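You operate a simulated robot arm through the tools that you are given. There is no shell and no other tool. Be economical: measure what you need, move in short steps, check, and stop when the job is done.

Carry out the task below with a simulated two-armed robot. There is one attempt and no reset: what you move stays moved.

TASK
Strap down the long tube on the cart, wheel it to BAY and brake it.
Fine: strap knob at HELD, gauge in the green, strapped before it rolls.

Only the result counts: the job must be done as asked and must still hold three seconds after the hand-in. Knocking over, shifting, dropping, spilling or breaking anything else fails it.

THE ROBOT
Two 7-joint arms with fingered hands on one trunk, on a base that drives. Base frame: it is fixed to the floor where the robot stands at the start and does not move with it; the origin is under the middle of the robot, x ahead of it, y to its left, z up. Readings come in m, degrees, newtons and seconds.
The left shoulder is at the start at [0.074, 0.092, 0.862], the right one opposite. With the tool pointing down near the work surface each hand reaches from about 0.3 to 0.58 m from the robot's upright axis, wherever it stands, measured 20 degrees to its own side. Places, roughly: brake lever [0.5, 0.5, 0.6]; green cart [0.7, 0.1, 0.5]; ratchet lever [0.3, -0.1, 0.7]; strap knob [0.4, 0, 0.6]. Payload 2.1 kg a hand.
The tool frame of a hand sits at the grasp point between the pads (the TCP): z along the fingers, y along the line on which they close. The tips reach 0.02 m beyond it. The gripper opens to 0.068 m. The gripper's body begins 0.023 m behind the TCP. The gripper is a hand of 5 fingers: y runs from the thumb to the fingers, the wrist lies at [-0.01, -0.079, -0.131] in the tool frame, and closing takes about 1.5 s.
Orientation is told as [roll, pitch, yaw] about the base's x, y, z axes, in that order, counted from this pose: with the fingers straight down and the wrist toward the robot, the tool's x, y and z point along [0, 1, 0], [1, 0, 0] and [0, 0, -1] of the base frame.

THE INTERFACE
- The arms move only by the tool servo_tool. It takes "left_rows", "right_rows" or both (then of equal length, played together; a hand with none holds still); each is text: rows parted by semicolons, each of 6 numbers parted by spaces: the shift along the base's x, y, z in mm, then the turn, a rotation vector about the base's x, y, z in rad. In form: dx dy dz rx ry rz; .... A call has 1 to 20 rows; each row is the pose to reach, as a shift and turn from the pose commanded when the call began. "left_grip" and "right_grip" are, for a hand that has rows, the closure, from 0 (fully open) to 1 (shut), set as the call begins (left out, the last holds). Rows are played at 5 a second. More than 0.05 m and 8.6 degrees between two rows, or a gripper value outside its range, and nothing of the call is played. A pose out of reach is approached as far as the arm can. The call stops where the force on the tool passes 90 N (or 10 N more than at its start, if that is more) or the arm is blocked; 0.2 s more then pass. Each finger travels about 0.153 m/s and halts on what it meets, pressing with about 29 N; the grip force reading is that of the motor and also rises with nothing between the fingers. The clock runs only during rows and for 0.2 s after the last one: add rows that repeat a pose to give the fingers time. It gives the time, the measured TCP pose, the force on the tool (base axes), the opening and the grip force at its end, in the units of the frame above (readings bear some noise), with the torque about the TCP (base axes, N m) and any sound that the robot's microphone picked up.
- Cameras (640 x 400 px; columns grow to the right, rows downward): "scene" is now at [0.165, 0.0261, 1.0064]; the picture's right is [0.29, -0.96, 0.00], its down [-0.62, -0.19, -0.76] and it looks along [0.73, 0.23, -0.64] (base axes); focal length 214 px, centre (320, 200). "left" rides on the left gripper at [-0.055, -0.058, -0.072] in its tool frame; the picture's right is [-0.57, -0.39, 0.73], its down [0.73, -0.64, 0.23] and it looks along [0.38, 0.66, 0.65] (tool axes); focal length 226 px, centre (320, 200). "right" rides on the right gripper at [0.054, -0.058, -0.072] in its tool frame; the picture's right is [-0.57, 0.39, -0.73], its down [-0.73, -0.64, 0.23] and it looks along [-0.38, 0.66, 0.65] (tool axes); focal length 226 px, centre (320, 200). There is no depth. A picture from a camera that has moved, and an enlarged one, comes with that camera's place and axes in the base frame and with its lens.
- camera(camera): a new picture of that camera. No time passes.
- lift_body(by): slides the trunk up (or, below 0, down) by that many m; the arms and the scene camera ride with it, the base frame stays. It gives what a move gives, with no picture.
- roll_base(legs): drives the robot by 1 to 6 legs, each [ahead, left, turn to the left] in m, m and degrees, along the robot's own axes; the way and the turn of a leg run together, so that a leg with both is an arc; at most 1.5 m and 180 degrees a leg. The arms and the cameras ride along, it lands a little off, and it stops where it bumps. It gives what a move gives.
- move_fingers(index, middle, ring, little, thumb_bend, thumb_turn, hand): sets how far each is bent, from 0 (flat) to 100 (curled in); at 30 the hand is open as for a grip, at 70 the pads meet at the TCP. One left out holds its place. A second passes; each finger stops where it meets its share of the squeeze, and holds until it gets a number again. A gripper value or a shape takes the hand back. It gives what a move gives, with no picture; readings hold the bend of each and the force on index, middle, ring, little, thumb and palm. thumb_turn goes from beside the hand (0) to across from the fingers (100), as for a grip.
- set_grasp(shape, hand): the hand has 5 fingers and takes this shape, open, in about a second: jaw (thumb against the fingers, like two jaws); tri (thumb and two fingers); tip (a fingertip pinch); poke (one finger out to press); point (the index stretched); flat (the hand flat); cup (the hand cupped); fist (a fist). The gripper value then closes the fingers along that shape, each until it touches; the sizes above hold for jaw. It gives what a move gives, with no picture.
- aim_head(pan, tilt): turns the head with the scene camera to pan (to the left, within 86 degrees either way) and tilt (down, from -29 to 69), counted from straight ahead of the robot. It gives what a move gives.
- close_up(camera, box): a new picture of the part [left, top, right, bottom] of that camera's present view, enlarged. No time passes.
- finish_job(): hands the job in; it is judged then, once.

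Go step by step. Nothing tells you exact positions but the pictures and the camera data: compare them with the known pose of the tool, close in by small moves and look again before you grip or let go. The budget is 120 turns and 92 pictures, counting those below and the enlarged ones. Unless the task says otherwise, let go and move clear before handing in, and close with one line.

The tools are called as a command line: name --argument value ..., lists and objects as JSON in quotes. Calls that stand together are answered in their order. servo_tool: Moves the arms, as the interface text tells. Its arguments: {"type":"object","properties":{"left_rows":{"type":"string"},"left_grip":{"type":"number"},"right_rows":{"type":"string"},"right_grip":{"type":"number"}},"required":[]} The other tools are called the same way: lift_body (by) slides the trunk up or down; set_grasp (shape, hand) gives the hand a shape; move_fingers (index, middle, ring, little, thumb_bend, thumb_turn, hand) moves the fingers one by one; roll_base (legs) drives the base; aim_head (pan, tilt) turns the head that bears the scene camera; camera (camera) takes a picture; close_up (camera, box) takes an enlarged picture of a part of a camera's view; finish_job () hands the job in.

At the start:

```text
time_s: 0.0
left_tcp_pos: [0.2704, 0.2552, 0.9864]
left_tool_rot: [-0.2, 0.2, 0.1]
left_wrist_force: [0.1, 0.2, -0.2]
left_wrist_torque: [-0.01, 0.0, 0.0]
left_finger_gap: 0.0677
left_grasp_force: 0.2
left_shape: jaw
left_bend: [30.0, 30.0, 30.0, 30.0, 30.0, 98.0]
left_finger forces: [0.0, 0.0, 0.1, 0.1, 0.0, 0.0]
right_tcp_pos: [0.3568, -0.0273, 0.9099]
right_tool_rot: [0.0, 0.0, 0.0]
right_wrist_force: [-0.7, -0.3, -0.2]
right_wrist_torque: [0.01, 0.03, 0.02]
right_finger_gap: 0.0677
right_grasp_force: 0.1
right_shape: jaw
right_bend: [30.0, 30.0, 30.0, 30.0, 30.0, 98.0]
right_finger forces: [0.0, 0.0, 0.0, 0.0, 0.1, 0.0]
trunk travel left (down, up): [-0.106, 0.798]
robot x, y, heading: [-0.0026, -0.0022, 0.2]
head pan, tilt: [17.2, 40.1]
```

scene: 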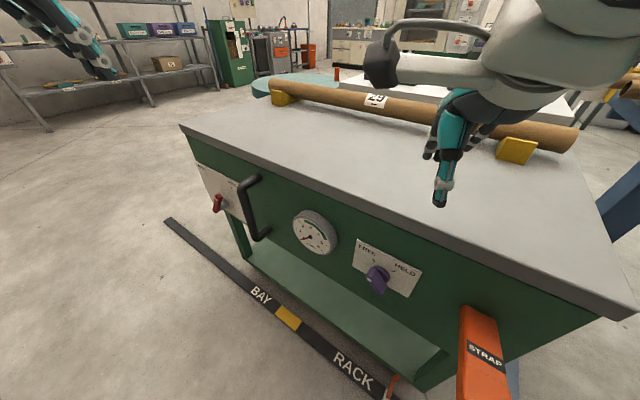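
right: 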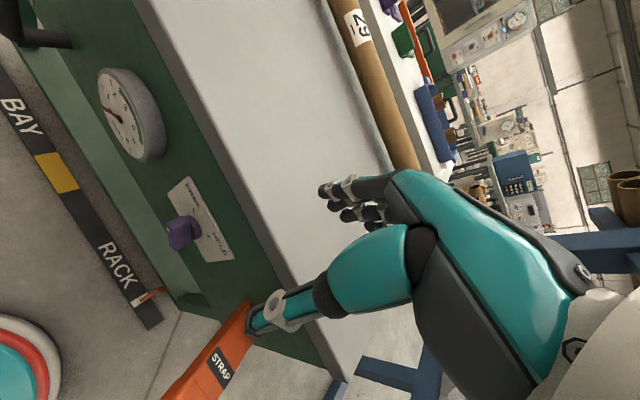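
left: 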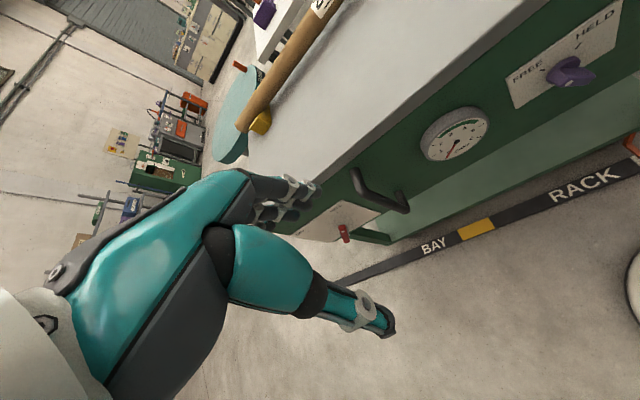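

The cart stands ahead with its panel facing me: a brake on the left, a handle, a gauge, the FREE/HELD knob and an orange STRAP ratchet lever. I'll look at the details first.

close_up --camera "scene" --box '[180, 150, 440, 312]'

close_up --camera "scene" --box '[380, 240, 636, 400]'

aim_head --pan 0 --tilt 60

camera --camera "scene"

```text
2.46 times, centred on (310, 231) of scene
camera zoom: at [0.165, 0.0261, 1.0064], right [0.29, -0.96, 0.0], down [-0.62, -0.19, -0.76], along [0.73, 0.23, -0.64], focal length 528 px, centre (345, 124)
```

zoom: 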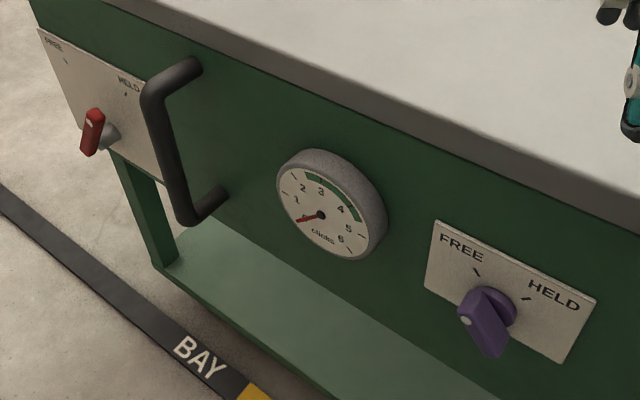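

```text
2.50 times, centred on (508, 320) of scene
camera zoom: at [0.165, 0.0261, 1.0064], right [0.29, -0.96, 0.0], down [-0.62, -0.19, -0.76], along [0.73, 0.23, -0.64], focal length 536 px, centre (-150, -100)
```

zoom: 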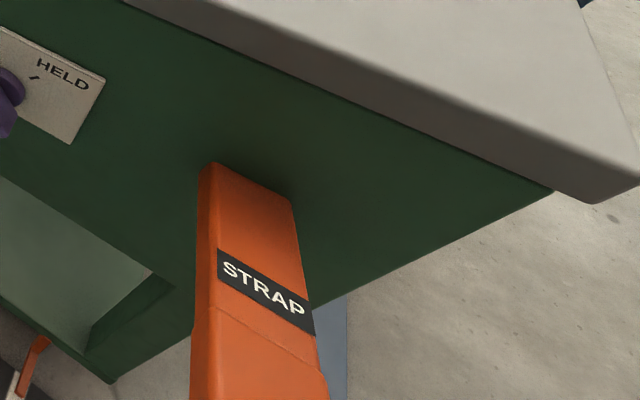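

```text
time_s: 0.8
left_tcp_pos: [0.2701, 0.2546, 0.9863]
left_tool_rot: [-0.1, 0.1, 0.1]
left_wrist_force: [0.6, 0.1, 0.1]
left_wrist_torque: [0.02, 0.04, 0.02]
left_finger_gap: 0.0675
left_grasp_force: 0.1
left_shape: jaw
left_bend: [30.0, 30.0, 30.0, 30.0, 30.0, 98.0]
left_finger forces: [0.0, 0.0, 0.0, 0.1, 0.0, 0.0]
right_tcp_pos: [0.3566, -0.0266, 0.9101]
right_tool_rot: [0.0, 0.0, 0.0]
right_wrist_force: [-0.6, -0.5, 0.4]
right_wrist_torque: [-0.03, -0.01, 0.02]
right_finger_gap: 0.068
right_grasp_force: 0.0
right_shape: jaw
right_bend: [30.0, 30.0, 30.0, 30.0, 30.0, 98.0]
right_finger forces: [0.0, 0.0, 0.1, 0.0, 0.0, 0.0]
trunk travel left (down, up): [-0.106, 0.798]
robot x, y, heading: [0.0004, -0.0016, -0.1]
head pan, tilt: [0.0, 60.0]
```

```text
86 pictures are left
camera scene: at [0.1505, 0.0011, 0.9799], right [0.0, -1.0, 0.0], down [-0.87, 0.0, -0.5], along [0.5, 0.0, -0.87], focal length 214 px, centre (320, 200)
```

scene: 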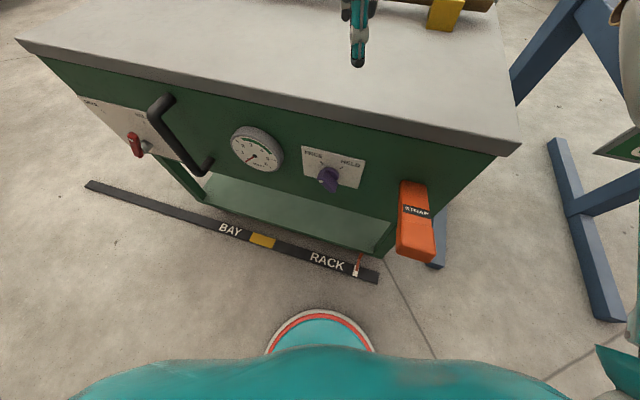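

The gauge reads about 0 clicks with green roughly from 2.5 to 4.5, and the cart's floor pointer sits near RACK. I'll zoom in on the rail and the gauge.

close_up --camera "scene" --box '[200, 200, 392, 320]'

close_up --camera "scene" --box '[215, 110, 375, 210]'

close_up --camera "scene" --box '[70, 80, 230, 180]'

close_up --camera "scene" --box '[370, 150, 530, 250]'

```text
3.33 times, centred on (296, 260) of scene
camera zoom: at [0.1505, 0.0011, 0.9799], right [0.0, -1.0, 0.0], down [-0.87, 0.0, -0.5], along [0.5, 0.0, -0.87], focal length 715 px, centre (400, 0)
```

zoom: 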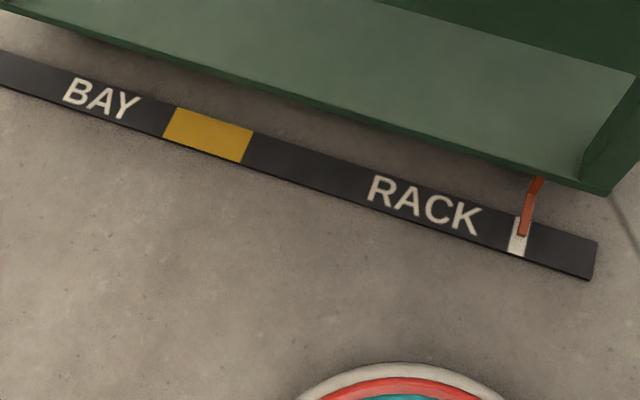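

```text
4.00 times, centred on (295, 160) of scene
camera zoom: at [0.1505, 0.0011, 0.9799], right [0.0, -1.0, 0.0], down [-0.87, 0.0, -0.5], along [0.5, 0.0, -0.87], focal length 858 px, centre (420, 360)
```

zoom: 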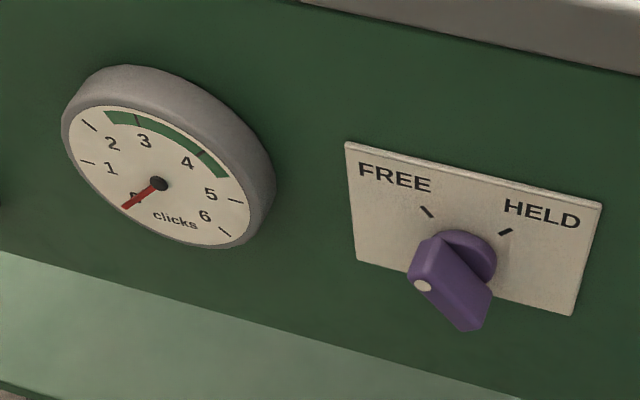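

```text
4.00 times, centred on (150, 130) of scene
camera zoom: at [0.1505, 0.0011, 0.9799], right [0.0, -1.0, 0.0], down [-0.87, 0.0, -0.5], along [0.5, 0.0, -0.87], focal length 858 px, centre (1000, 480)
```

zoom: 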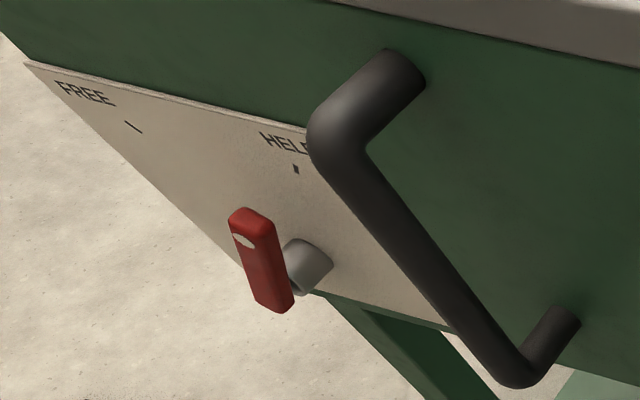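

```text
4.00 times, centred on (450, 200) of scene
camera zoom: at [0.1505, 0.0011, 0.9799], right [0.0, -1.0, 0.0], down [-0.87, 0.0, -0.5], along [0.5, 0.0, -0.87], focal length 858 px, centre (-200, 200)
```

zoom: 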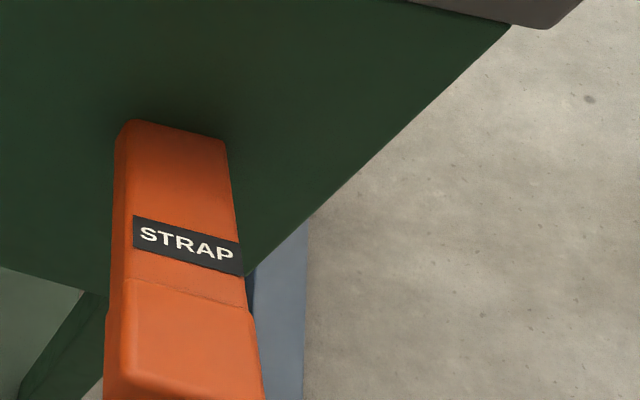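

The gauge is green from about 2.5 to 4.5 clicks, so I need 3–4. The cart is yawed about 19° clockwise from my view and BAY (yellow) lies about 0.45 m to its left. I'll turn to face the panel squarely.

roll_base --legs '[[0, 0, -19]]'

aim_head --pan 0 --tilt 50

camera --camera "scene"

camera --camera "right"

camera --camera "left"

```text
time_s: 2.3
left_tcp_pos: [0.3389, 0.1522, 0.9863]
left_tool_rot: [-0.2, 0.0, -18.8]
left_wrist_force: [0.2, 0.2, -0.5]
left_wrist_torque: [0.02, -0.02, -0.01]
left_finger_gap: 0.0679
left_grasp_force: 0.1
left_shape: jaw
left_bend: [30.0, 30.0, 30.0, 30.0, 30.0, 98.0]
left_finger forces: [0.0, 0.1, 0.0, 0.0, 0.0, 0.0]
right_tcp_pos: [0.3295, -0.1429, 0.9102]
right_tool_rot: [0.0, 0.0, -19.0]
right_wrist_force: [-0.1, -0.1, 0.3]
right_wrist_torque: [0.01, -0.01, 0.0]
right_finger_gap: 0.0676
right_grasp_force: 0.0
right_shape: jaw
right_bend: [30.0, 30.0, 30.0, 30.0, 30.0, 98.0]
right_finger forces: [0.0, 0.0, 0.0, 0.0, 0.0, 0.1]
trunk travel left (down, up): [-0.106, 0.798]
robot x, y, heading: [0.0026, 0.0036, -19.2]
head pan, tilt: [0.0, 60.0]
```

```text
time_s: 3.0
left_tcp_pos: [0.3378, 0.1521, 0.9857]
left_tool_rot: [-0.2, 0.1, -18.9]
left_wrist_force: [0.5, 0.4, 0.1]
left_wrist_torque: [0.0, 0.0, 0.0]
left_finger_gap: 0.0676
left_grasp_force: 0.1
left_shape: jaw
left_bend: [30.0, 30.0, 30.0, 30.0, 30.0, 98.0]
left_finger forces: [0.1, 0.1, 0.1, 0.0, 0.1, 0.1]
right_tcp_pos: [0.3282, -0.1422, 0.9102]
right_tool_rot: [0.1, -0.1, -18.9]
right_wrist_force: [-0.2, -1.1, -0.1]
right_wrist_torque: [0.01, 0.0, -0.02]
right_finger_gap: 0.0677
right_grasp_force: 0.1
right_shape: jaw
right_bend: [30.0, 30.0, 30.0, 30.0, 30.0, 98.0]
right_finger forces: [0.0, 0.0, 0.1, 0.1, 0.1, 0.1]
trunk travel left (down, up): [-0.106, 0.798]
robot x, y, heading: [-0.0008, 0.001, -18.9]
head pan, tilt: [0.0, 50.0]
```

```text
81 pictures are left
camera scene: at [0.152, -0.0514, 0.9924], right [-0.33, -0.95, 0.0], down [-0.72, 0.25, -0.64], along [0.61, -0.21, -0.77], focal length 214 px, centre (320, 200)
```

scene: 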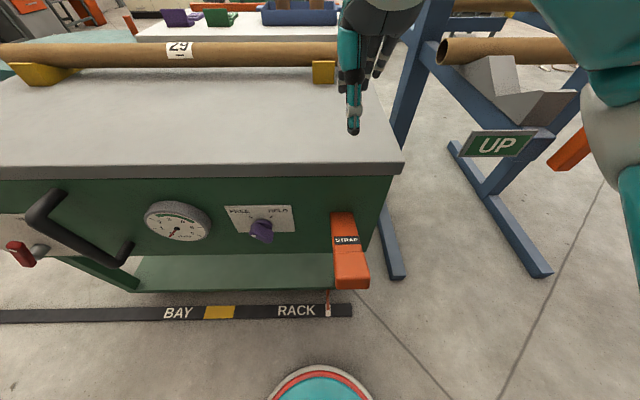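

```text
80 pictures are left
camera right: at [0.2917, -0.0719, 0.9813], right [0.18, -0.66, 0.73], down [-0.84, -0.48, -0.23], along [0.5, -0.57, -0.65], focal length 226 px, centre (320, 200)
```

right: 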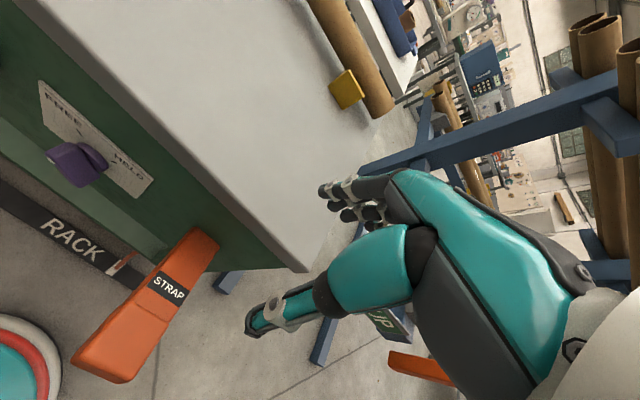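

```text
79 pictures are left
camera left: at [0.2659, 0.1205, 1.058], right [-0.55, -0.41, -0.73], down [-0.37, 0.9, -0.23], along [0.75, 0.14, -0.65], focal length 226 px, centre (320, 200)
```

left: 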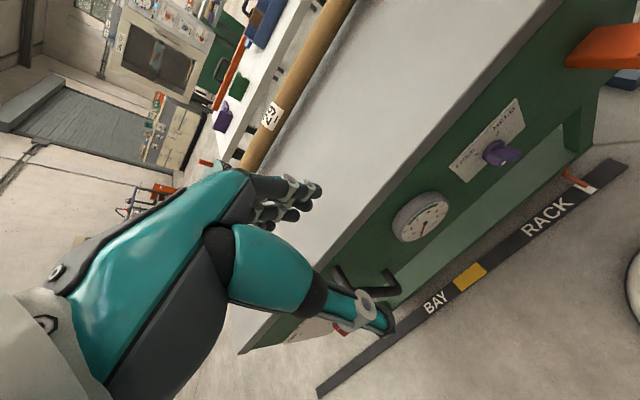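

Now I'm square to the panel. By triangulation (robot-aligned frame) the strap lever tip is about 0.27 m ahead, 0.04 right, z 0.70, and its root is 0.41 ahead at z 0.64. I'll back up a little for room to work.

roll_base --legs '[[-0.13, 0, 0]]'

camera --camera "scene"

camera --camera "right"

```text
time_s: 4.3
left_tcp_pos: [0.2162, 0.1948, 0.9858]
left_tool_rot: [-0.2, 0.1, -18.8]
left_wrist_force: [-0.2, 0.1, 0.7]
left_wrist_torque: [0.02, 0.0, 0.03]
left_finger_gap: 0.0678
left_grasp_force: 0.1
left_shape: jaw
left_bend: [30.0, 30.0, 30.0, 30.0, 30.0, 98.0]
left_finger forces: [0.1, 0.1, 0.0, 0.0, 0.0, 0.0]
right_tcp_pos: [0.2071, -0.1003, 0.9096]
right_tool_rot: [0.0, 0.1, -18.9]
right_wrist_force: [0.9, 0.0, 0.9]
right_wrist_torque: [0.0, 0.02, 0.02]
right_finger_gap: 0.0676
right_grasp_force: 0.1
right_shape: jaw
right_bend: [30.0, 30.0, 30.0, 30.0, 30.0, 98.0]
right_finger forces: [0.0, 0.1, 0.1, 0.0, 0.0, 0.0]
trunk travel left (down, up): [-0.106, 0.798]
robot x, y, heading: [-0.1238, 0.0402, -19.2]
head pan, tilt: [0.0, 50.0]
```

```text
78 pictures are left
camera scene: at [0.0295, -0.0093, 0.9924], right [-0.33, -0.95, 0.0], down [-0.72, 0.25, -0.64], along [0.61, -0.21, -0.77], focal length 214 px, centre (320, 200)
```

scene: 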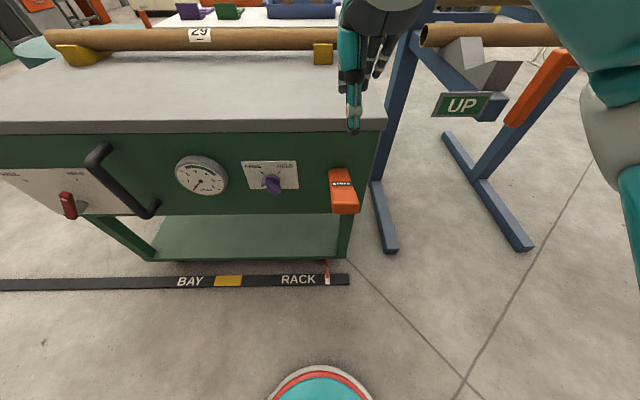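

```text
77 pictures are left
camera right: at [0.1692, -0.0297, 0.9813], right [0.18, -0.66, 0.73], down [-0.84, -0.48, -0.23], along [0.5, -0.57, -0.65], focal length 226 px, centre (320, 200)
```

right: 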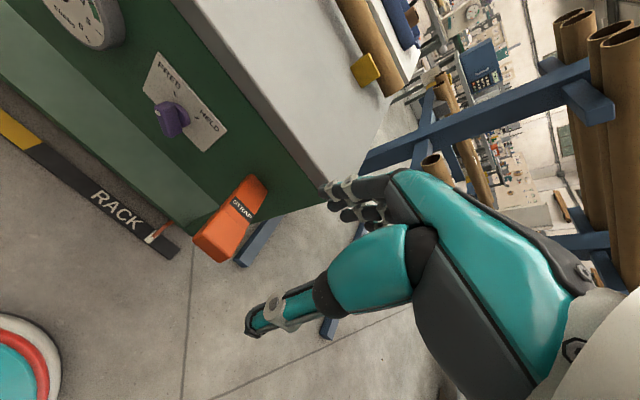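

I'll close the right fingers and bring them above the lever's tip.

servo_tool --right_rows "17 -12 -45 0 0 0; 34 -24 -90 0 0 0; 51 -35 -120 0 0 0; 51 -35 -135 0 0 0; 51 -35 -135 0 0 0; 51 -35 -135 0 0 0; 51 -35 -135 0 0 0; 51 -35 -135 0 0 0" --right_grip 1

camera --camera "scene"

camera --camera "right"

```text
time_s: 6.1
left_tcp_pos: [0.2165, 0.1946, 0.9864]
left_tool_rot: [-0.1, 0.1, -19.0]
left_wrist_force: [-0.3, -0.5, 0.2]
left_wrist_torque: [0.03, -0.03, 0.02]
left_finger_gap: 0.0677
left_grasp_force: 0.0
left_shape: jaw
left_bend: [30.0, 30.0, 30.0, 30.0, 30.0, 98.0]
left_finger forces: [0.0, 0.0, 0.0, 0.0, 0.1, 0.0]
right_tcp_pos: [0.2579, -0.135, 0.7756]
right_tool_rot: [0.0, 0.1, -19.0]
right_wrist_force: [-0.3, 0.6, 0.1]
right_wrist_torque: [0.0, 0.0, -0.01]
right_finger_gap: 0.0002
right_grasp_force: 28.8
right_shape: jaw
right_bend: [70.0, 70.0, 70.0, 70.0, 78.0, 100.0]
right_finger forces: [0.0, 0.1, 0.0, 0.0, 0.0, 0.1]
trunk travel left (down, up): [-0.106, 0.798]
robot x, y, heading: [-0.1219, 0.0431, -19.2]
head pan, tilt: [0.0, 50.0]
```

```text
76 pictures are left
camera scene: at [0.0294, -0.0092, 0.9925], right [-0.33, -0.95, 0.0], down [-0.72, 0.25, -0.64], along [0.61, -0.21, -0.77], focal length 214 px, centre (320, 200)
```

scene: 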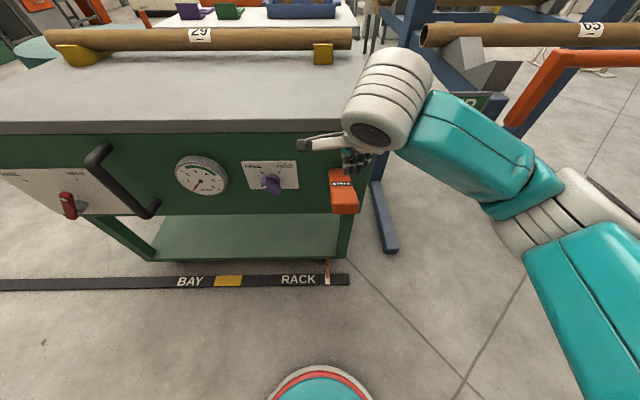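

```text
75 pictures are left
camera right: at [0.2206, -0.065, 0.847], right [0.18, -0.66, 0.73], down [-0.84, -0.48, -0.23], along [0.5, -0.57, -0.65], focal length 226 px, centre (320, 200)
```

right: 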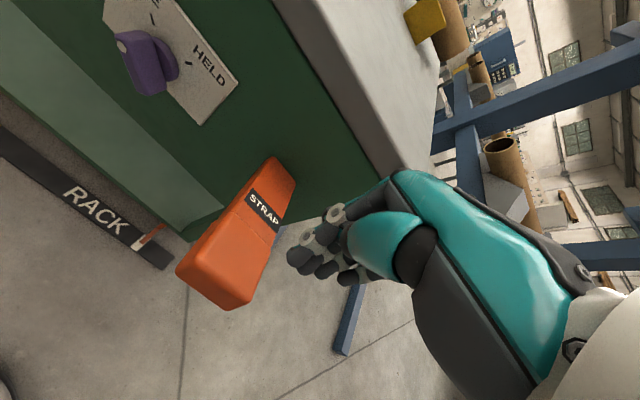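

The fingers are above the lever; I'll press down in small steps.

servo_tool --right_rows "0 0 -20 0 0 0; 0 0 -40 0 0 0; 0 0 -50 0 0 0; 0 0 -60 0 0 0; 0 0 -70 0 0 0; 0 0 -80 0 0 0"

camera --camera "scene"

camera --camera "right"

```text
time_s: 7.5
left_tcp_pos: [0.2158, 0.194, 0.9864]
left_tool_rot: [-0.2, 0.1, -18.9]
left_wrist_force: [1.0, -0.5, -0.3]
left_wrist_torque: [-0.02, -0.02, 0.0]
left_finger_gap: 0.0678
left_grasp_force: 0.0
left_shape: jaw
left_bend: [30.0, 30.0, 30.0, 30.0, 30.0, 98.0]
left_finger forces: [0.0, 0.0, 0.0, 0.1, 0.1, 0.0]
right_tcp_pos: [0.2563, -0.1344, 0.6946]
right_tool_rot: [0.0, 0.0, -19.0]
right_wrist_force: [-0.9, -0.7, 3.5]
right_wrist_torque: [-0.04, 0.02, 0.02]
right_finger_gap: 0.0
right_grasp_force: 29.0
right_shape: jaw
right_bend: [70.0, 70.0, 70.0, 70.0, 78.0, 100.0]
right_finger forces: [0.0, 3.4, 0.0, 0.0, 0.1, 0.0]
trunk travel left (down, up): [-0.106, 0.798]
robot x, y, heading: [-0.1235, 0.0433, -18.9]
head pan, tilt: [0.0, 50.0]
```

```text
74 pictures are left
camera scene: at [0.0293, -0.0092, 0.9925], right [-0.33, -0.95, 0.0], down [-0.72, 0.25, -0.64], along [0.61, -0.21, -0.77], focal length 214 px, centre (320, 200)
```

scene: 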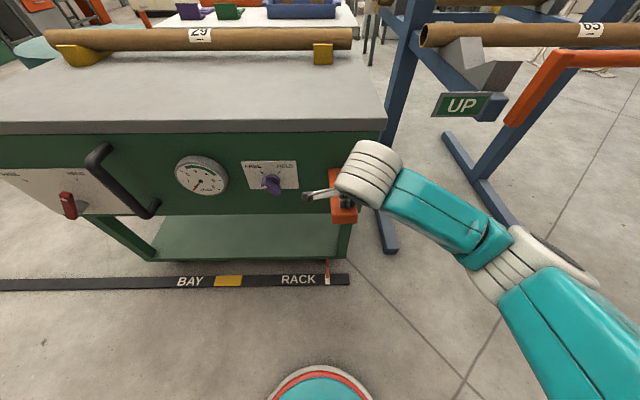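

```text
73 pictures are left
camera right: at [0.2199, -0.0642, 0.766], right [0.18, -0.66, 0.73], down [-0.84, -0.48, -0.23], along [0.5, -0.57, -0.65], focal length 226 px, centre (320, 200)
```

right: 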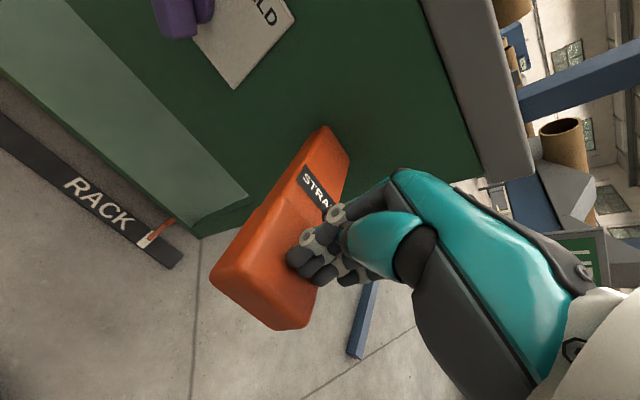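

I have contact (3.5 N). I'll push the lever further down and watch for clicks.

servo_tool --right_rows "0 0 -10 0 0 0; 0 0 -20 0 0 0; 0 0 -30 0 0 0; 0 0 -40 0 0 0; 0 0 -50 0 0 0"

camera --camera "scene"

close_up --camera "scene" --box '[160, 130, 368, 260]'

```text
time_s: 8.7
left_tcp_pos: [0.2159, 0.1938, 0.9867]
left_tool_rot: [-0.2, 0.0, -18.9]
left_wrist_force: [-0.7, 0.1, 0.6]
left_wrist_torque: [0.0, -0.02, -0.03]
left_finger_gap: 0.0675
left_grasp_force: 0.2
left_shape: jaw
left_bend: [30.0, 30.0, 30.0, 30.0, 30.0, 98.0]
left_finger forces: [0.1, 0.0, 0.1, 0.0, 0.0, 0.0]
right_tcp_pos: [0.2573, -0.1344, 0.6467]
right_tool_rot: [0.0, 0.0, -18.9]
right_wrist_force: [-0.8, -0.3, 6.2]
right_wrist_torque: [-0.02, 0.05, -0.01]
right_finger_gap: 0.0
right_grasp_force: 29.0
right_shape: jaw
right_bend: [70.0, 70.0, 70.0, 70.0, 78.0, 100.0]
right_finger forces: [2.2, 4.2, 1.3, 0.0, 0.1, 0.0]
trunk travel left (down, up): [-0.106, 0.798]
robot x, y, heading: [-0.1219, 0.0451, -18.9]
head pan, tilt: [0.0, 50.0]
```

```text
72 pictures are left
camera scene: at [0.0291, -0.0091, 0.9926], right [-0.33, -0.95, 0.0], down [-0.72, 0.25, -0.64], along [0.61, -0.21, -0.77], focal length 214 px, centre (320, 200)
```

scene: 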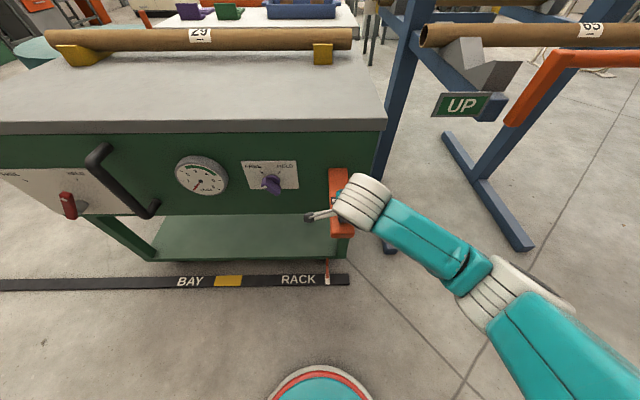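

```text
3.08 times, centred on (264, 195) of scene
camera zoom: at [0.0291, -0.0091, 0.9926], right [-0.33, -0.95, 0.0], down [-0.72, 0.25, -0.64], along [0.61, -0.21, -0.77], focal length 660 px, centre (492, 215)
```

zoom: 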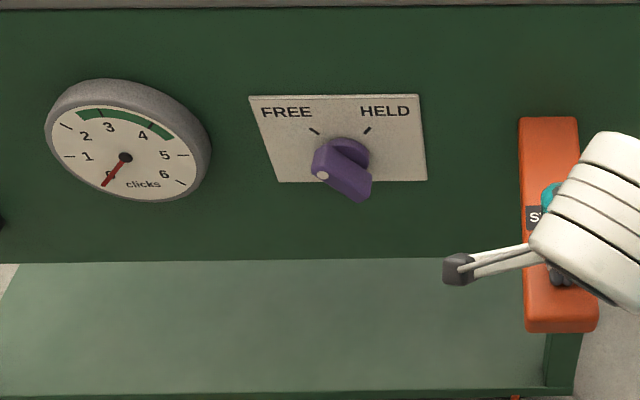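

The lever yields but no click yet. I'll continue the stroke down along its arc.

servo_tool --right_rows "3 -1 -12 0 0 0; 8 -3 -24 0 0 0; 14 -5 -36 0 0 0; 21 -7 -48 0 0 0; 29 -10 -60 0 0 0; 38 -13 -70 0 0 0"

close_up --camera "scene" --box '[160, 130, 416, 290]'

```text
time_s: 9.6
left_tcp_pos: [0.2112, 0.1963, 0.9884]
left_tool_rot: [-0.2, -0.3, -19.0]
left_wrist_force: [0.4, 0.0, 0.5]
left_wrist_torque: [0.0, 0.01, 0.0]
left_finger_gap: 0.0676
left_grasp_force: 0.1
left_shape: jaw
left_bend: [30.0, 30.0, 30.0, 30.0, 30.0, 98.0]
left_finger forces: [0.0, 0.0, 0.0, 0.0, 0.1, 0.1]
right_tcp_pos: [0.2741, -0.1383, 0.6197]
right_tool_rot: [0.6, -2.0, -18.8]
right_wrist_force: [-30.5, 4.4, 63.4]
right_wrist_torque: [-0.39, -0.5, -0.11]
right_finger_gap: 0.0
right_grasp_force: 29.1
right_shape: jaw
right_bend: [71.0, 70.0, 70.0, 70.0, 88.0, 100.0]
right_finger forces: [15.4, 16.2, 10.1, 1.5, 32.3, 0.0]
trunk travel left (down, up): [-0.106, 0.798]
robot x, y, heading: [-0.1224, 0.043, -19.1]
head pan, tilt: [0.0, 50.0]
stopped in row 4 (right hand): the force on the tool passed its limit at 98 N (the readings are from after the stop); the commanded pose is now the measured one
```

```text
2.50 times, centred on (288, 210) of scene
camera zoom: at [0.0231, -0.0074, 0.9939], right [-0.33, -0.94, 0.0], down [-0.72, 0.25, -0.65], along [0.61, -0.21, -0.76], focal length 536 px, centre (400, 175)
```

zoom: 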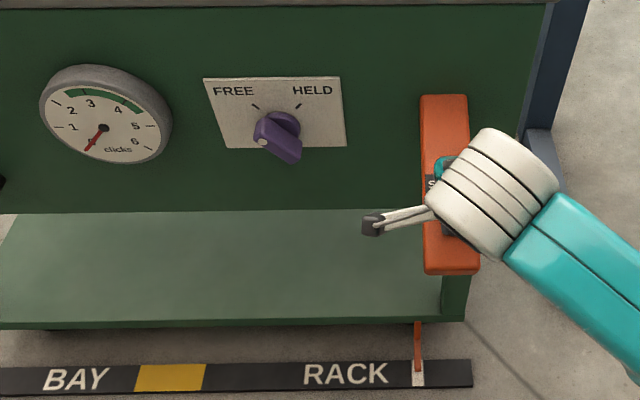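

The lever met a hard stop without a click, and the gauge stays at 0. I'll lift and see whether the lever returns.

servo_tool --right_rows "-8 3 20 0 0 0; -20 7 50 0 0 0; -20 7 90 0 0 0; -20 7 130 0 0 0"

camera --camera "scene"

close_up --camera "scene" --box '[160, 130, 416, 290]'

```text
time_s: 10.6
left_tcp_pos: [0.2155, 0.1956, 0.9871]
left_tool_rot: [-0.2, 0.1, -19.0]
left_wrist_force: [0.5, -0.7, 0.1]
left_wrist_torque: [-0.02, -0.01, -0.01]
left_finger_gap: 0.0676
left_grasp_force: 0.0
left_shape: jaw
left_bend: [30.0, 30.0, 30.0, 30.0, 30.0, 98.0]
left_finger forces: [0.0, 0.1, 0.0, 0.0, 0.1, 0.1]
right_tcp_pos: [0.2539, -0.1337, 0.7424]
right_tool_rot: [0.3, -0.9, -18.9]
right_wrist_force: [-0.1, -0.2, -0.2]
right_wrist_torque: [0.01, -0.01, 0.0]
right_finger_gap: 0.0
right_grasp_force: 29.1
right_shape: jaw
right_bend: [70.0, 70.0, 70.0, 70.0, 75.0, 100.0]
right_finger forces: [0.0, 0.0, 0.1, 0.1, 0.0, 0.1]
trunk travel left (down, up): [-0.106, 0.798]
robot x, y, heading: [-0.122, 0.0394, -19.0]
head pan, tilt: [0.0, 50.0]
```

```text
69 pictures are left
camera scene: at [0.029, -0.0093, 0.9924], right [-0.33, -0.95, 0.0], down [-0.72, 0.25, -0.64], along [0.61, -0.21, -0.77], focal length 214 px, centre (320, 200)
```

scene: 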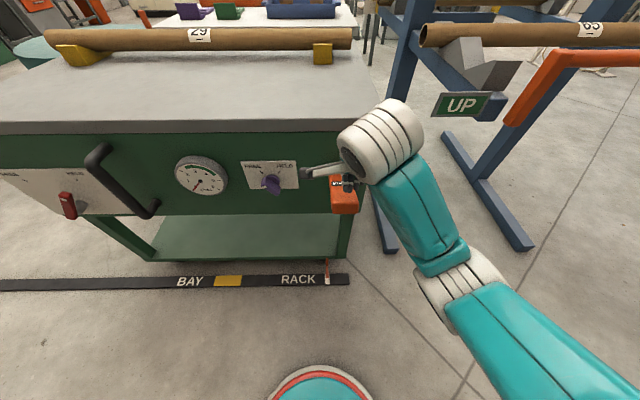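

```text
2.50 times, centred on (288, 210) of scene
camera zoom: at [0.029, -0.0093, 0.9924], right [-0.33, -0.95, 0.0], down [-0.72, 0.25, -0.64], along [0.61, -0.21, -0.77], focal length 536 px, centre (400, 175)
```

zoom: 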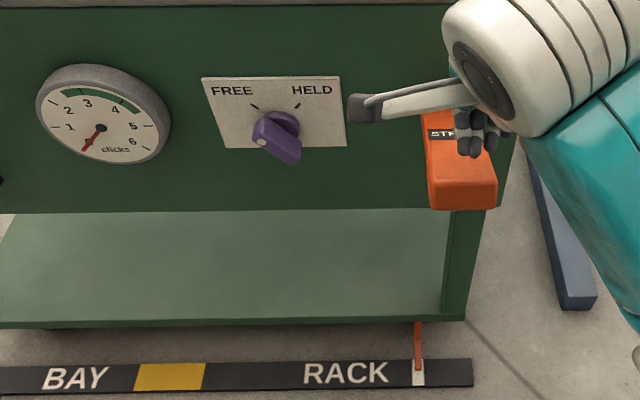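

The lever springs back but nothing counts while the knob is at FREE, so the knob must go to HELD first. I'll bring the left hand to point forward, in front of the panel.

servo_tool --left_rows "13 -8 -31 -0.046 -0.135 0; 25 -15 -61 -0.093 -0.270 0; 38 -23 -92 -0.139 -0.405 0; 51 -31 -122 -0.185 -0.540 0; 64 -39 -153 -0.231 -0.675 0; 76 -46 -184 -0.278 -0.811 0; 89 -54 -214 -0.324 -0.946 0; 102 -62 -245 -0.370 -1.081 0; 114 -69 -275 -0.417 -1.216 0; 127 -77 -306 -0.463 -1.351 0; 140 -85 -337 -0.509 -1.486 0"

set_grasp --hand "left" --shape "tri"

camera --camera "scene"

camera --camera "left"

```text
time_s: 12.9
left_tcp_pos: [0.3548, 0.1102, 0.6483]
left_tool_rot: [-110.3, -90.0, 91.1]
left_wrist_force: [-0.1, -0.1, 0.0]
left_wrist_torque: [0.04, 0.02, -0.03]
left_finger_gap: 0.0678
left_grasp_force: 0.1
left_shape: jaw
left_bend: [30.0, 30.0, 30.0, 30.0, 30.0, 98.0]
left_finger forces: [0.0, 0.1, 0.0, 0.1, 0.0, 0.0]
left hand out of reach, approached as far as the arm can: row 4, 5, 6
right_tcp_pos: [0.2538, -0.1345, 0.743]
right_tool_rot: [0.4, -1.0, -18.9]
right_wrist_force: [0.0, 0.4, 0.2]
right_wrist_torque: [-0.03, 0.0, 0.02]
right_finger_gap: 0.0
right_grasp_force: 29.0
right_shape: jaw
right_bend: [70.0, 70.0, 70.0, 70.0, 75.0, 100.0]
right_finger forces: [0.0, 0.0, 0.0, 0.0, 0.0, 0.0]
trunk travel left (down, up): [-0.106, 0.798]
robot x, y, heading: [-0.1213, 0.0389, -19.1]
head pan, tilt: [0.0, 50.0]
```

```text
time_s: 13.8
left_tcp_pos: [0.3555, 0.1106, 0.6485]
left_tool_rot: [33.4, -89.9, -52.3]
left_wrist_force: [0.1, -0.3, 0.3]
left_wrist_torque: [-0.01, -0.04, -0.02]
left_finger_gap: 0.0678
left_grasp_force: 0.0
left_shape: tri
left_bend: [30.0, 30.0, 99.0, 99.0, 30.0, 98.0]
left_finger forces: [0.0, 0.0, 0.0, 0.0, 0.0, 0.0]
right_tcp_pos: [0.2531, -0.1344, 0.7432]
right_tool_rot: [0.4, -0.9, -19.0]
right_wrist_force: [-1.0, -0.3, 0.3]
right_wrist_torque: [-0.02, 0.0, 0.01]
right_finger_gap: 0.0001
right_grasp_force: 29.2
right_shape: jaw
right_bend: [70.0, 70.0, 70.0, 70.0, 75.0, 100.0]
right_finger forces: [0.0, 0.1, 0.1, 0.1, 0.0, 0.0]
trunk travel left (down, up): [-0.106, 0.798]
robot x, y, heading: [-0.1228, 0.0425, -18.9]
head pan, tilt: [0.0, 50.0]
```

```text
67 pictures are left
camera scene: at [0.029, -0.0093, 0.9924], right [-0.33, -0.95, 0.0], down [-0.72, 0.25, -0.64], along [0.61, -0.21, -0.77], focal length 214 px, centre (320, 200)
```

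scene: 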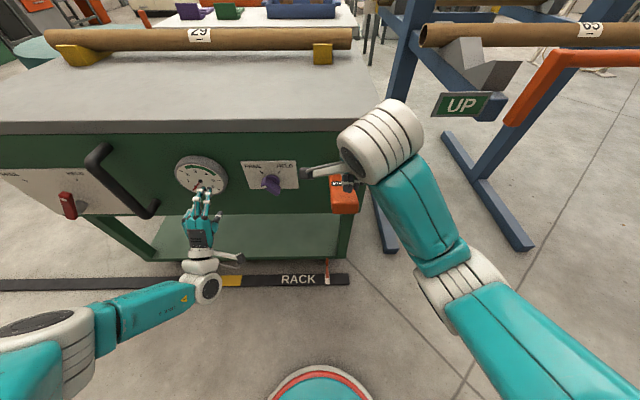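

```text
66 pictures are left
camera left: at [0.2695, 0.0828, 0.5909], right [0.5, -0.77, -0.39], down [0.46, 0.62, -0.64], along [0.73, 0.14, 0.66], focal length 226 px, centre (320, 200)
```

left: 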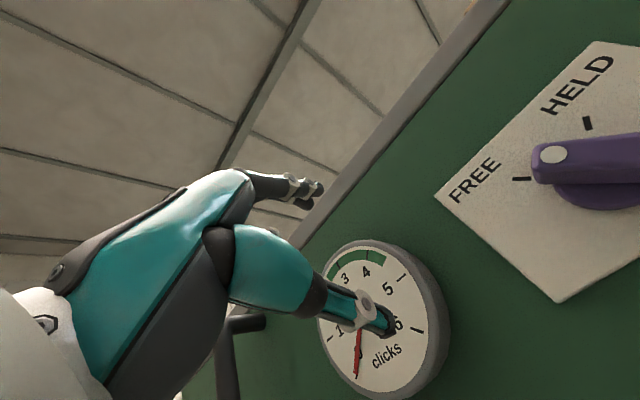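

The left camera gives the knob: shaft at (R-frame) ahead 0.37–0.40, Y' 0.118, z 0.622, with the bar tilted 45° toward FREE. I'll roll the left hand 45° and line it up in front of the knob.

servo_tool --left_rows "-6 -16 -4 0.124 -0.042 0; -11 -32 -9 0.248 -0.085 0; -17 -48 -13 0.372 -0.127 0; -22 -64 -18 0.495 -0.170 0; -28 -80 -22 0.619 -0.212 0; -33 -96 -26 0.743 -0.2545 0; -19 -101 -26 0.743 -0.2545 0"

camera --camera "left"

camera --camera "scene"

```text
time_s: 15.4
left_tcp_pos: [0.3374, 0.0085, 0.6227]
left_tool_rot: [89.8, -44.9, -108.7]
left_wrist_force: [-0.4, 0.0, 0.3]
left_wrist_torque: [0.0, -0.02, 0.0]
left_finger_gap: 0.0678
left_grasp_force: 0.1
left_shape: tri
left_bend: [30.0, 30.0, 99.0, 99.0, 30.0, 98.0]
left_finger forces: [0.0, 0.1, 0.0, 0.0, 0.0, 0.1]
right_tcp_pos: [0.2531, -0.1343, 0.7423]
right_tool_rot: [0.4, -0.9, -18.8]
right_wrist_force: [0.2, 0.2, -1.1]
right_wrist_torque: [-0.02, -0.01, -0.01]
right_finger_gap: 0.0
right_grasp_force: 29.3
right_shape: jaw
right_bend: [70.0, 70.0, 70.0, 70.0, 75.0, 100.0]
right_finger forces: [0.1, 0.0, 0.0, 0.1, 0.0, 0.0]
trunk travel left (down, up): [-0.106, 0.798]
robot x, y, heading: [-0.1226, 0.0447, -18.9]
head pan, tilt: [0.0, 50.0]
```

```text
65 pictures are left
camera left: at [0.2695, 0.0348, 0.5436], right [0.65, -0.35, -0.68], down [0.53, 0.84, 0.07], along [0.55, -0.4, 0.73], focal length 226 px, centre (320, 200)
```

left: 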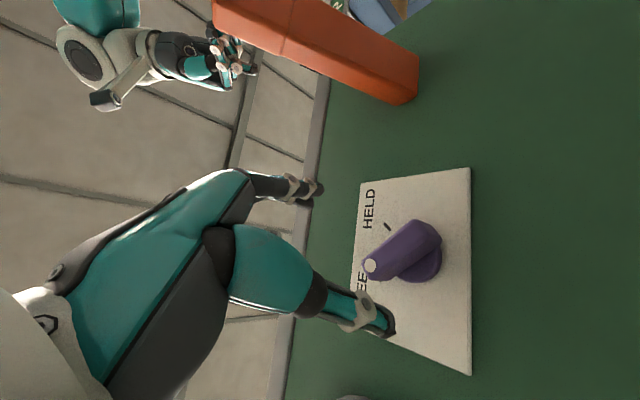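

```text
64 pictures are left
camera scene: at [0.029, -0.0093, 0.9925], right [-0.33, -0.95, 0.0], down [-0.72, 0.25, -0.64], along [0.61, -0.21, -0.77], focal length 214 px, centre (320, 200)
```

scene: 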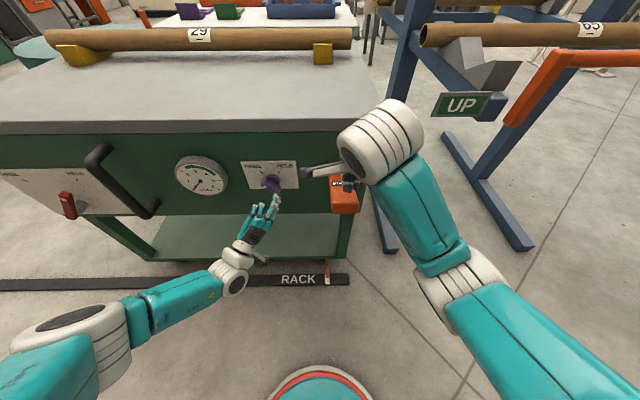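

The bar is about 35° from vertical with its centre at z ≈0.612. I'll correct roll and height, advance and grip it.

servo_tool --left_rows "1 2 -5 0.08 -0.027 0; 2 1 -11 0.161 -0.055 0; 20 -5 -11 0.161 -0.055 0; 36 -10 -11 0.161 -0.055 0; 52 -16 -11 0.161 -0.055 0; 52 -16 -11 0.161 -0.055 0"

camera --camera "left"

close_up --camera "scene" --box '[160, 130, 416, 290]'

```text
time_s: 16.9
left_tcp_pos: [0.3886, -0.0091, 0.6118]
left_tool_rot: [89.8, -35.2, -108.8]
left_wrist_force: [0.7, -0.2, -0.7]
left_wrist_torque: [0.02, 0.03, -0.03]
left_finger_gap: 0.0677
left_grasp_force: 0.0
left_shape: tri
left_bend: [30.0, 30.0, 99.0, 99.0, 30.0, 98.0]
left_finger forces: [0.1, 0.0, 0.1, 0.0, 0.0, 0.0]
right_tcp_pos: [0.2532, -0.1337, 0.7423]
right_tool_rot: [0.4, -0.9, -18.8]
right_wrist_force: [0.7, 0.1, 0.2]
right_wrist_torque: [-0.04, 0.0, -0.02]
right_finger_gap: 0.0003
right_grasp_force: 28.7
right_shape: jaw
right_bend: [70.0, 70.0, 70.0, 70.0, 75.0, 100.0]
right_finger forces: [0.1, 0.0, 0.0, 0.0, 0.0, 0.1]
trunk travel left (down, up): [-0.106, 0.798]
robot x, y, heading: [-0.1283, 0.0414, -19.2]
head pan, tilt: [0.0, 50.0]
```

```text
63 pictures are left
camera left: at [0.326, 0.0308, 0.534], right [0.68, -0.24, -0.69], down [0.53, 0.82, 0.23], along [0.51, -0.52, 0.69], focal length 226 px, centre (320, 200)
```

left: 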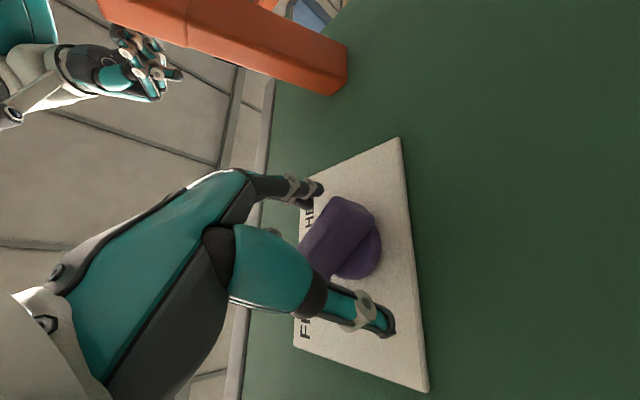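

```text
2.50 times, centred on (288, 210) of scene
camera zoom: at [0.029, -0.0093, 0.9924], right [-0.33, -0.95, 0.0], down [-0.72, 0.25, -0.64], along [0.61, -0.21, -0.77], focal length 536 px, centre (400, 175)
```

zoom: 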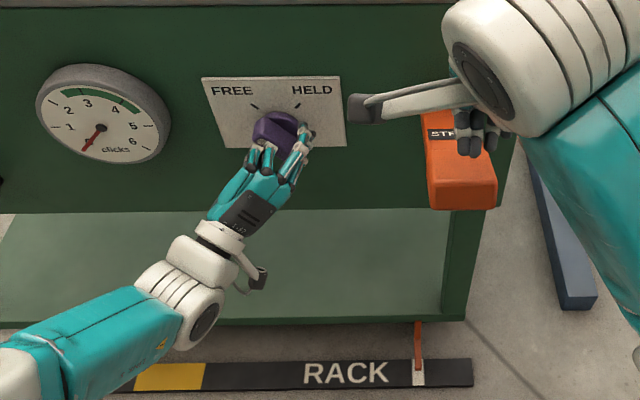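

The bar sits between thumb and fingers, so I close the grip.

servo_tool --left_rows "0 0 0 0 0 0; 0 0 0 0 0 0; 0 0 0 0 0 0; 0 0 0 0 0 0; 0 0 0 0 0 0; 0 0 0 0 0 0; 0 0 0 0 0 0" --left_grip 1

camera --camera "left"

```text
time_s: 18.4
left_tcp_pos: [0.39, -0.0094, 0.6126]
left_tool_rot: [89.8, -35.2, -108.8]
left_wrist_force: [1.9, -1.8, 0.9]
left_wrist_torque: [-0.03, 0.01, 0.0]
left_finger_gap: 0.0108
left_grasp_force: 28.6
left_shape: tri
left_bend: [74.0, 53.0, 100.0, 100.0, 69.0, 100.0]
left_finger forces: [13.1, 12.8, 0.0, 0.0, 25.0, 0.0]
right_tcp_pos: [0.2541, -0.134, 0.7422]
right_tool_rot: [0.5, -1.0, -18.8]
right_wrist_force: [0.0, 0.3, 0.0]
right_wrist_torque: [-0.01, -0.02, -0.03]
right_finger_gap: 0.0
right_grasp_force: 29.5
right_shape: jaw
right_bend: [70.0, 70.0, 70.0, 70.0, 75.0, 100.0]
right_finger forces: [0.0, 0.1, 0.0, 0.1, 0.0, 0.1]
trunk travel left (down, up): [-0.106, 0.798]
robot x, y, heading: [-0.1222, 0.0423, -19.0]
head pan, tilt: [0.0, 50.0]
```

```text
61 pictures are left
camera left: at [0.3259, 0.0308, 0.5339], right [0.68, -0.24, -0.69], down [0.53, 0.82, 0.23], along [0.51, -0.52, 0.69], focal length 226 px, centre (320, 200)
```

left: 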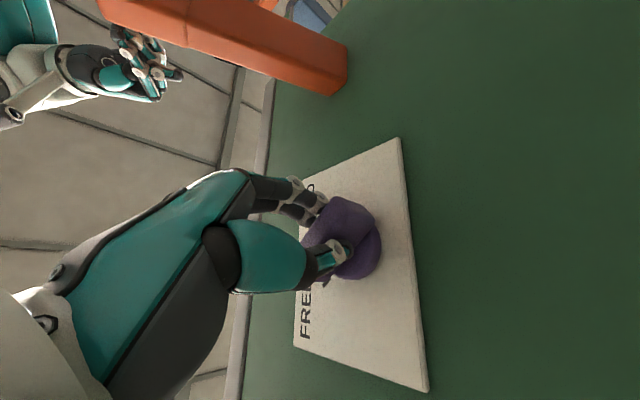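

Gripped. Now I turn it clockwise about 70° toward HELD.

servo_tool --left_rows "0 0 0 0.1155 -0.0396 0; 0 0 0 0.231 -0.079 0; 0 0 0 0.3465 -0.119 0; 0 0 0 0.462 -0.158 0; 0 0 0 0.5775 -0.198 0; 0 0 0 0.693 -0.238 0; 0 0 0 0.8085 -0.277 0; 0 0 0 0.924 -0.317 0; 0 0 0 1.0395 -0.356 0; 0 0 0 1.155 -0.396 0"

camera --camera "left"

close_up --camera "scene" --box '[160, 130, 416, 290]'

```text
time_s: 20.6
left_tcp_pos: [0.388, -0.0087, 0.6139]
left_tool_rot: [90.0, 34.8, -108.7]
left_wrist_force: [2.1, 0.2, 11.6]
left_wrist_torque: [-0.09, -0.18, 0.05]
left_finger_gap: 0.0108
left_grasp_force: 29.6
left_shape: tri
left_bend: [75.0, 74.0, 100.0, 100.0, 71.0, 100.0]
left_finger forces: [11.0, 11.1, 0.0, 0.0, 27.6, 0.1]
right_tcp_pos: [0.2519, -0.1334, 0.7431]
right_tool_rot: [0.4, -1.1, -19.1]
right_wrist_force: [0.2, 0.6, -0.6]
right_wrist_torque: [0.02, 0.04, -0.01]
right_finger_gap: 0.0001
right_grasp_force: 28.6
right_shape: jaw
right_bend: [70.0, 70.0, 70.0, 70.0, 75.0, 100.0]
right_finger forces: [0.1, 0.0, 0.2, 0.0, 0.0, 0.0]
trunk travel left (down, up): [-0.106, 0.798]
robot x, y, heading: [-0.1202, 0.0417, -19.1]
head pan, tilt: [0.0, 50.0]
```

```text
60 pictures are left
camera left: at [0.3454, 0.0899, 0.6014], right [0.9, 0.37, -0.24], down [0.25, 0.03, 0.97], along [0.37, -0.93, -0.07], focal length 226 px, centre (320, 200)
```

left: 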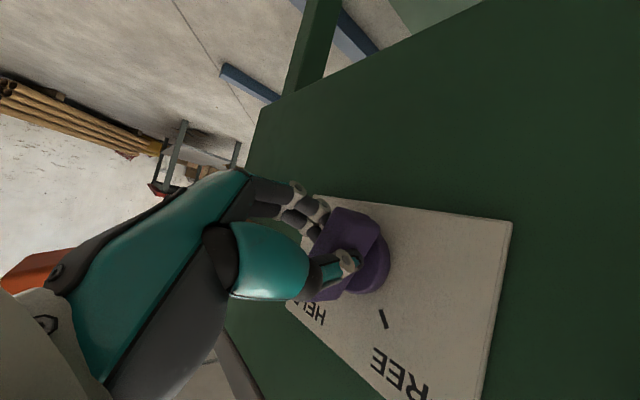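

```text
2.50 times, centred on (288, 210) of scene
camera zoom: at [0.0284, -0.0094, 0.9927], right [-0.33, -0.94, 0.0], down [-0.72, 0.25, -0.64], along [0.61, -0.21, -0.77], focal length 536 px, centre (400, 175)
```

zoom: 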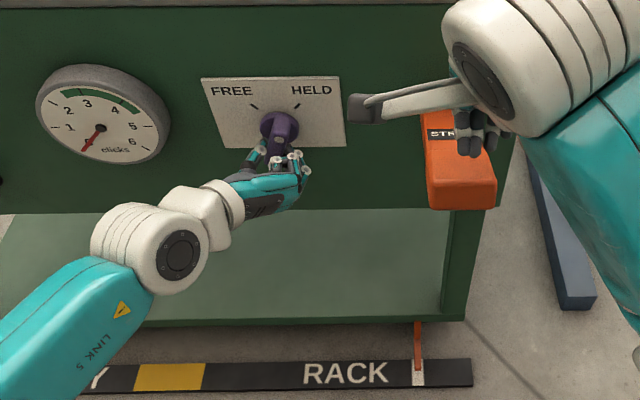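

The knob followed. I'll open the hand, back away and check the pointer.

servo_tool --left_rows "0 0 0 0 0 0; 0 0 0 0 0 0; 0 0 0 0 0 0; -14 5 0 0 0 0; -40 14 0 0 0 0; -66 23 0 0 0 0" --left_grip 0

camera --camera "left"

close_up --camera "scene" --box '[220, 140, 348, 220]'

```text
time_s: 22.1
left_tcp_pos: [0.322, 0.0157, 0.6133]
left_tool_rot: [89.9, 34.9, -108.8]
left_wrist_force: [0.2, 0.2, -0.1]
left_wrist_torque: [0.03, 0.01, 0.01]
left_finger_gap: 0.0677
left_grasp_force: 0.0
left_shape: tri
left_bend: [30.0, 30.0, 99.0, 99.0, 30.0, 98.0]
left_finger forces: [0.0, 0.1, 0.1, 0.0, 0.0, 0.0]
right_tcp_pos: [0.2523, -0.1347, 0.7421]
right_tool_rot: [0.5, -1.0, -18.9]
right_wrist_force: [0.3, 0.0, -0.4]
right_wrist_torque: [0.01, 0.0, 0.04]
right_finger_gap: 0.0
right_grasp_force: 29.1
right_shape: jaw
right_bend: [70.0, 70.0, 70.0, 70.0, 75.0, 100.0]
right_finger forces: [0.0, 0.0, 0.0, 0.0, 0.0, 0.0]
trunk travel left (down, up): [-0.106, 0.798]
robot x, y, heading: [-0.1198, 0.0407, -19.1]
head pan, tilt: [0.0, 50.0]
```

```text
58 pictures are left
camera left: at [0.279, 0.1143, 0.6015], right [0.89, 0.37, -0.25], down [0.25, 0.03, 0.97], along [0.37, -0.93, -0.07], focal length 226 px, centre (320, 200)
```

left: 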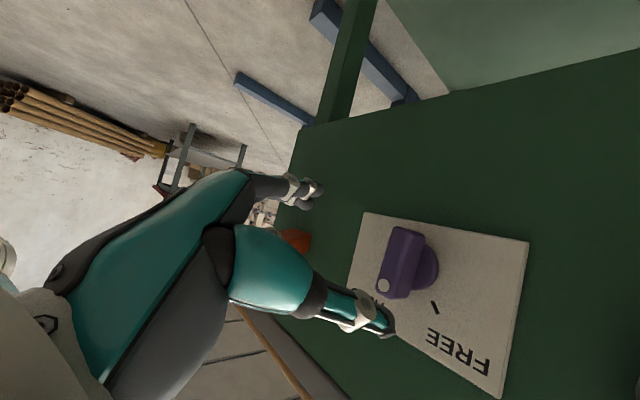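

```text
5.00 times, centred on (284, 180) of scene
camera zoom: at [0.029, -0.0094, 0.9924], right [-0.33, -0.95, 0.0], down [-0.72, 0.25, -0.64], along [0.61, -0.21, -0.77], focal length 1072 px, centre (500, 300)
```

zoom: 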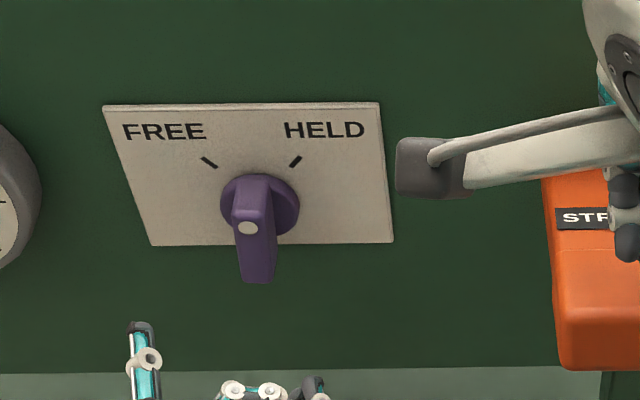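

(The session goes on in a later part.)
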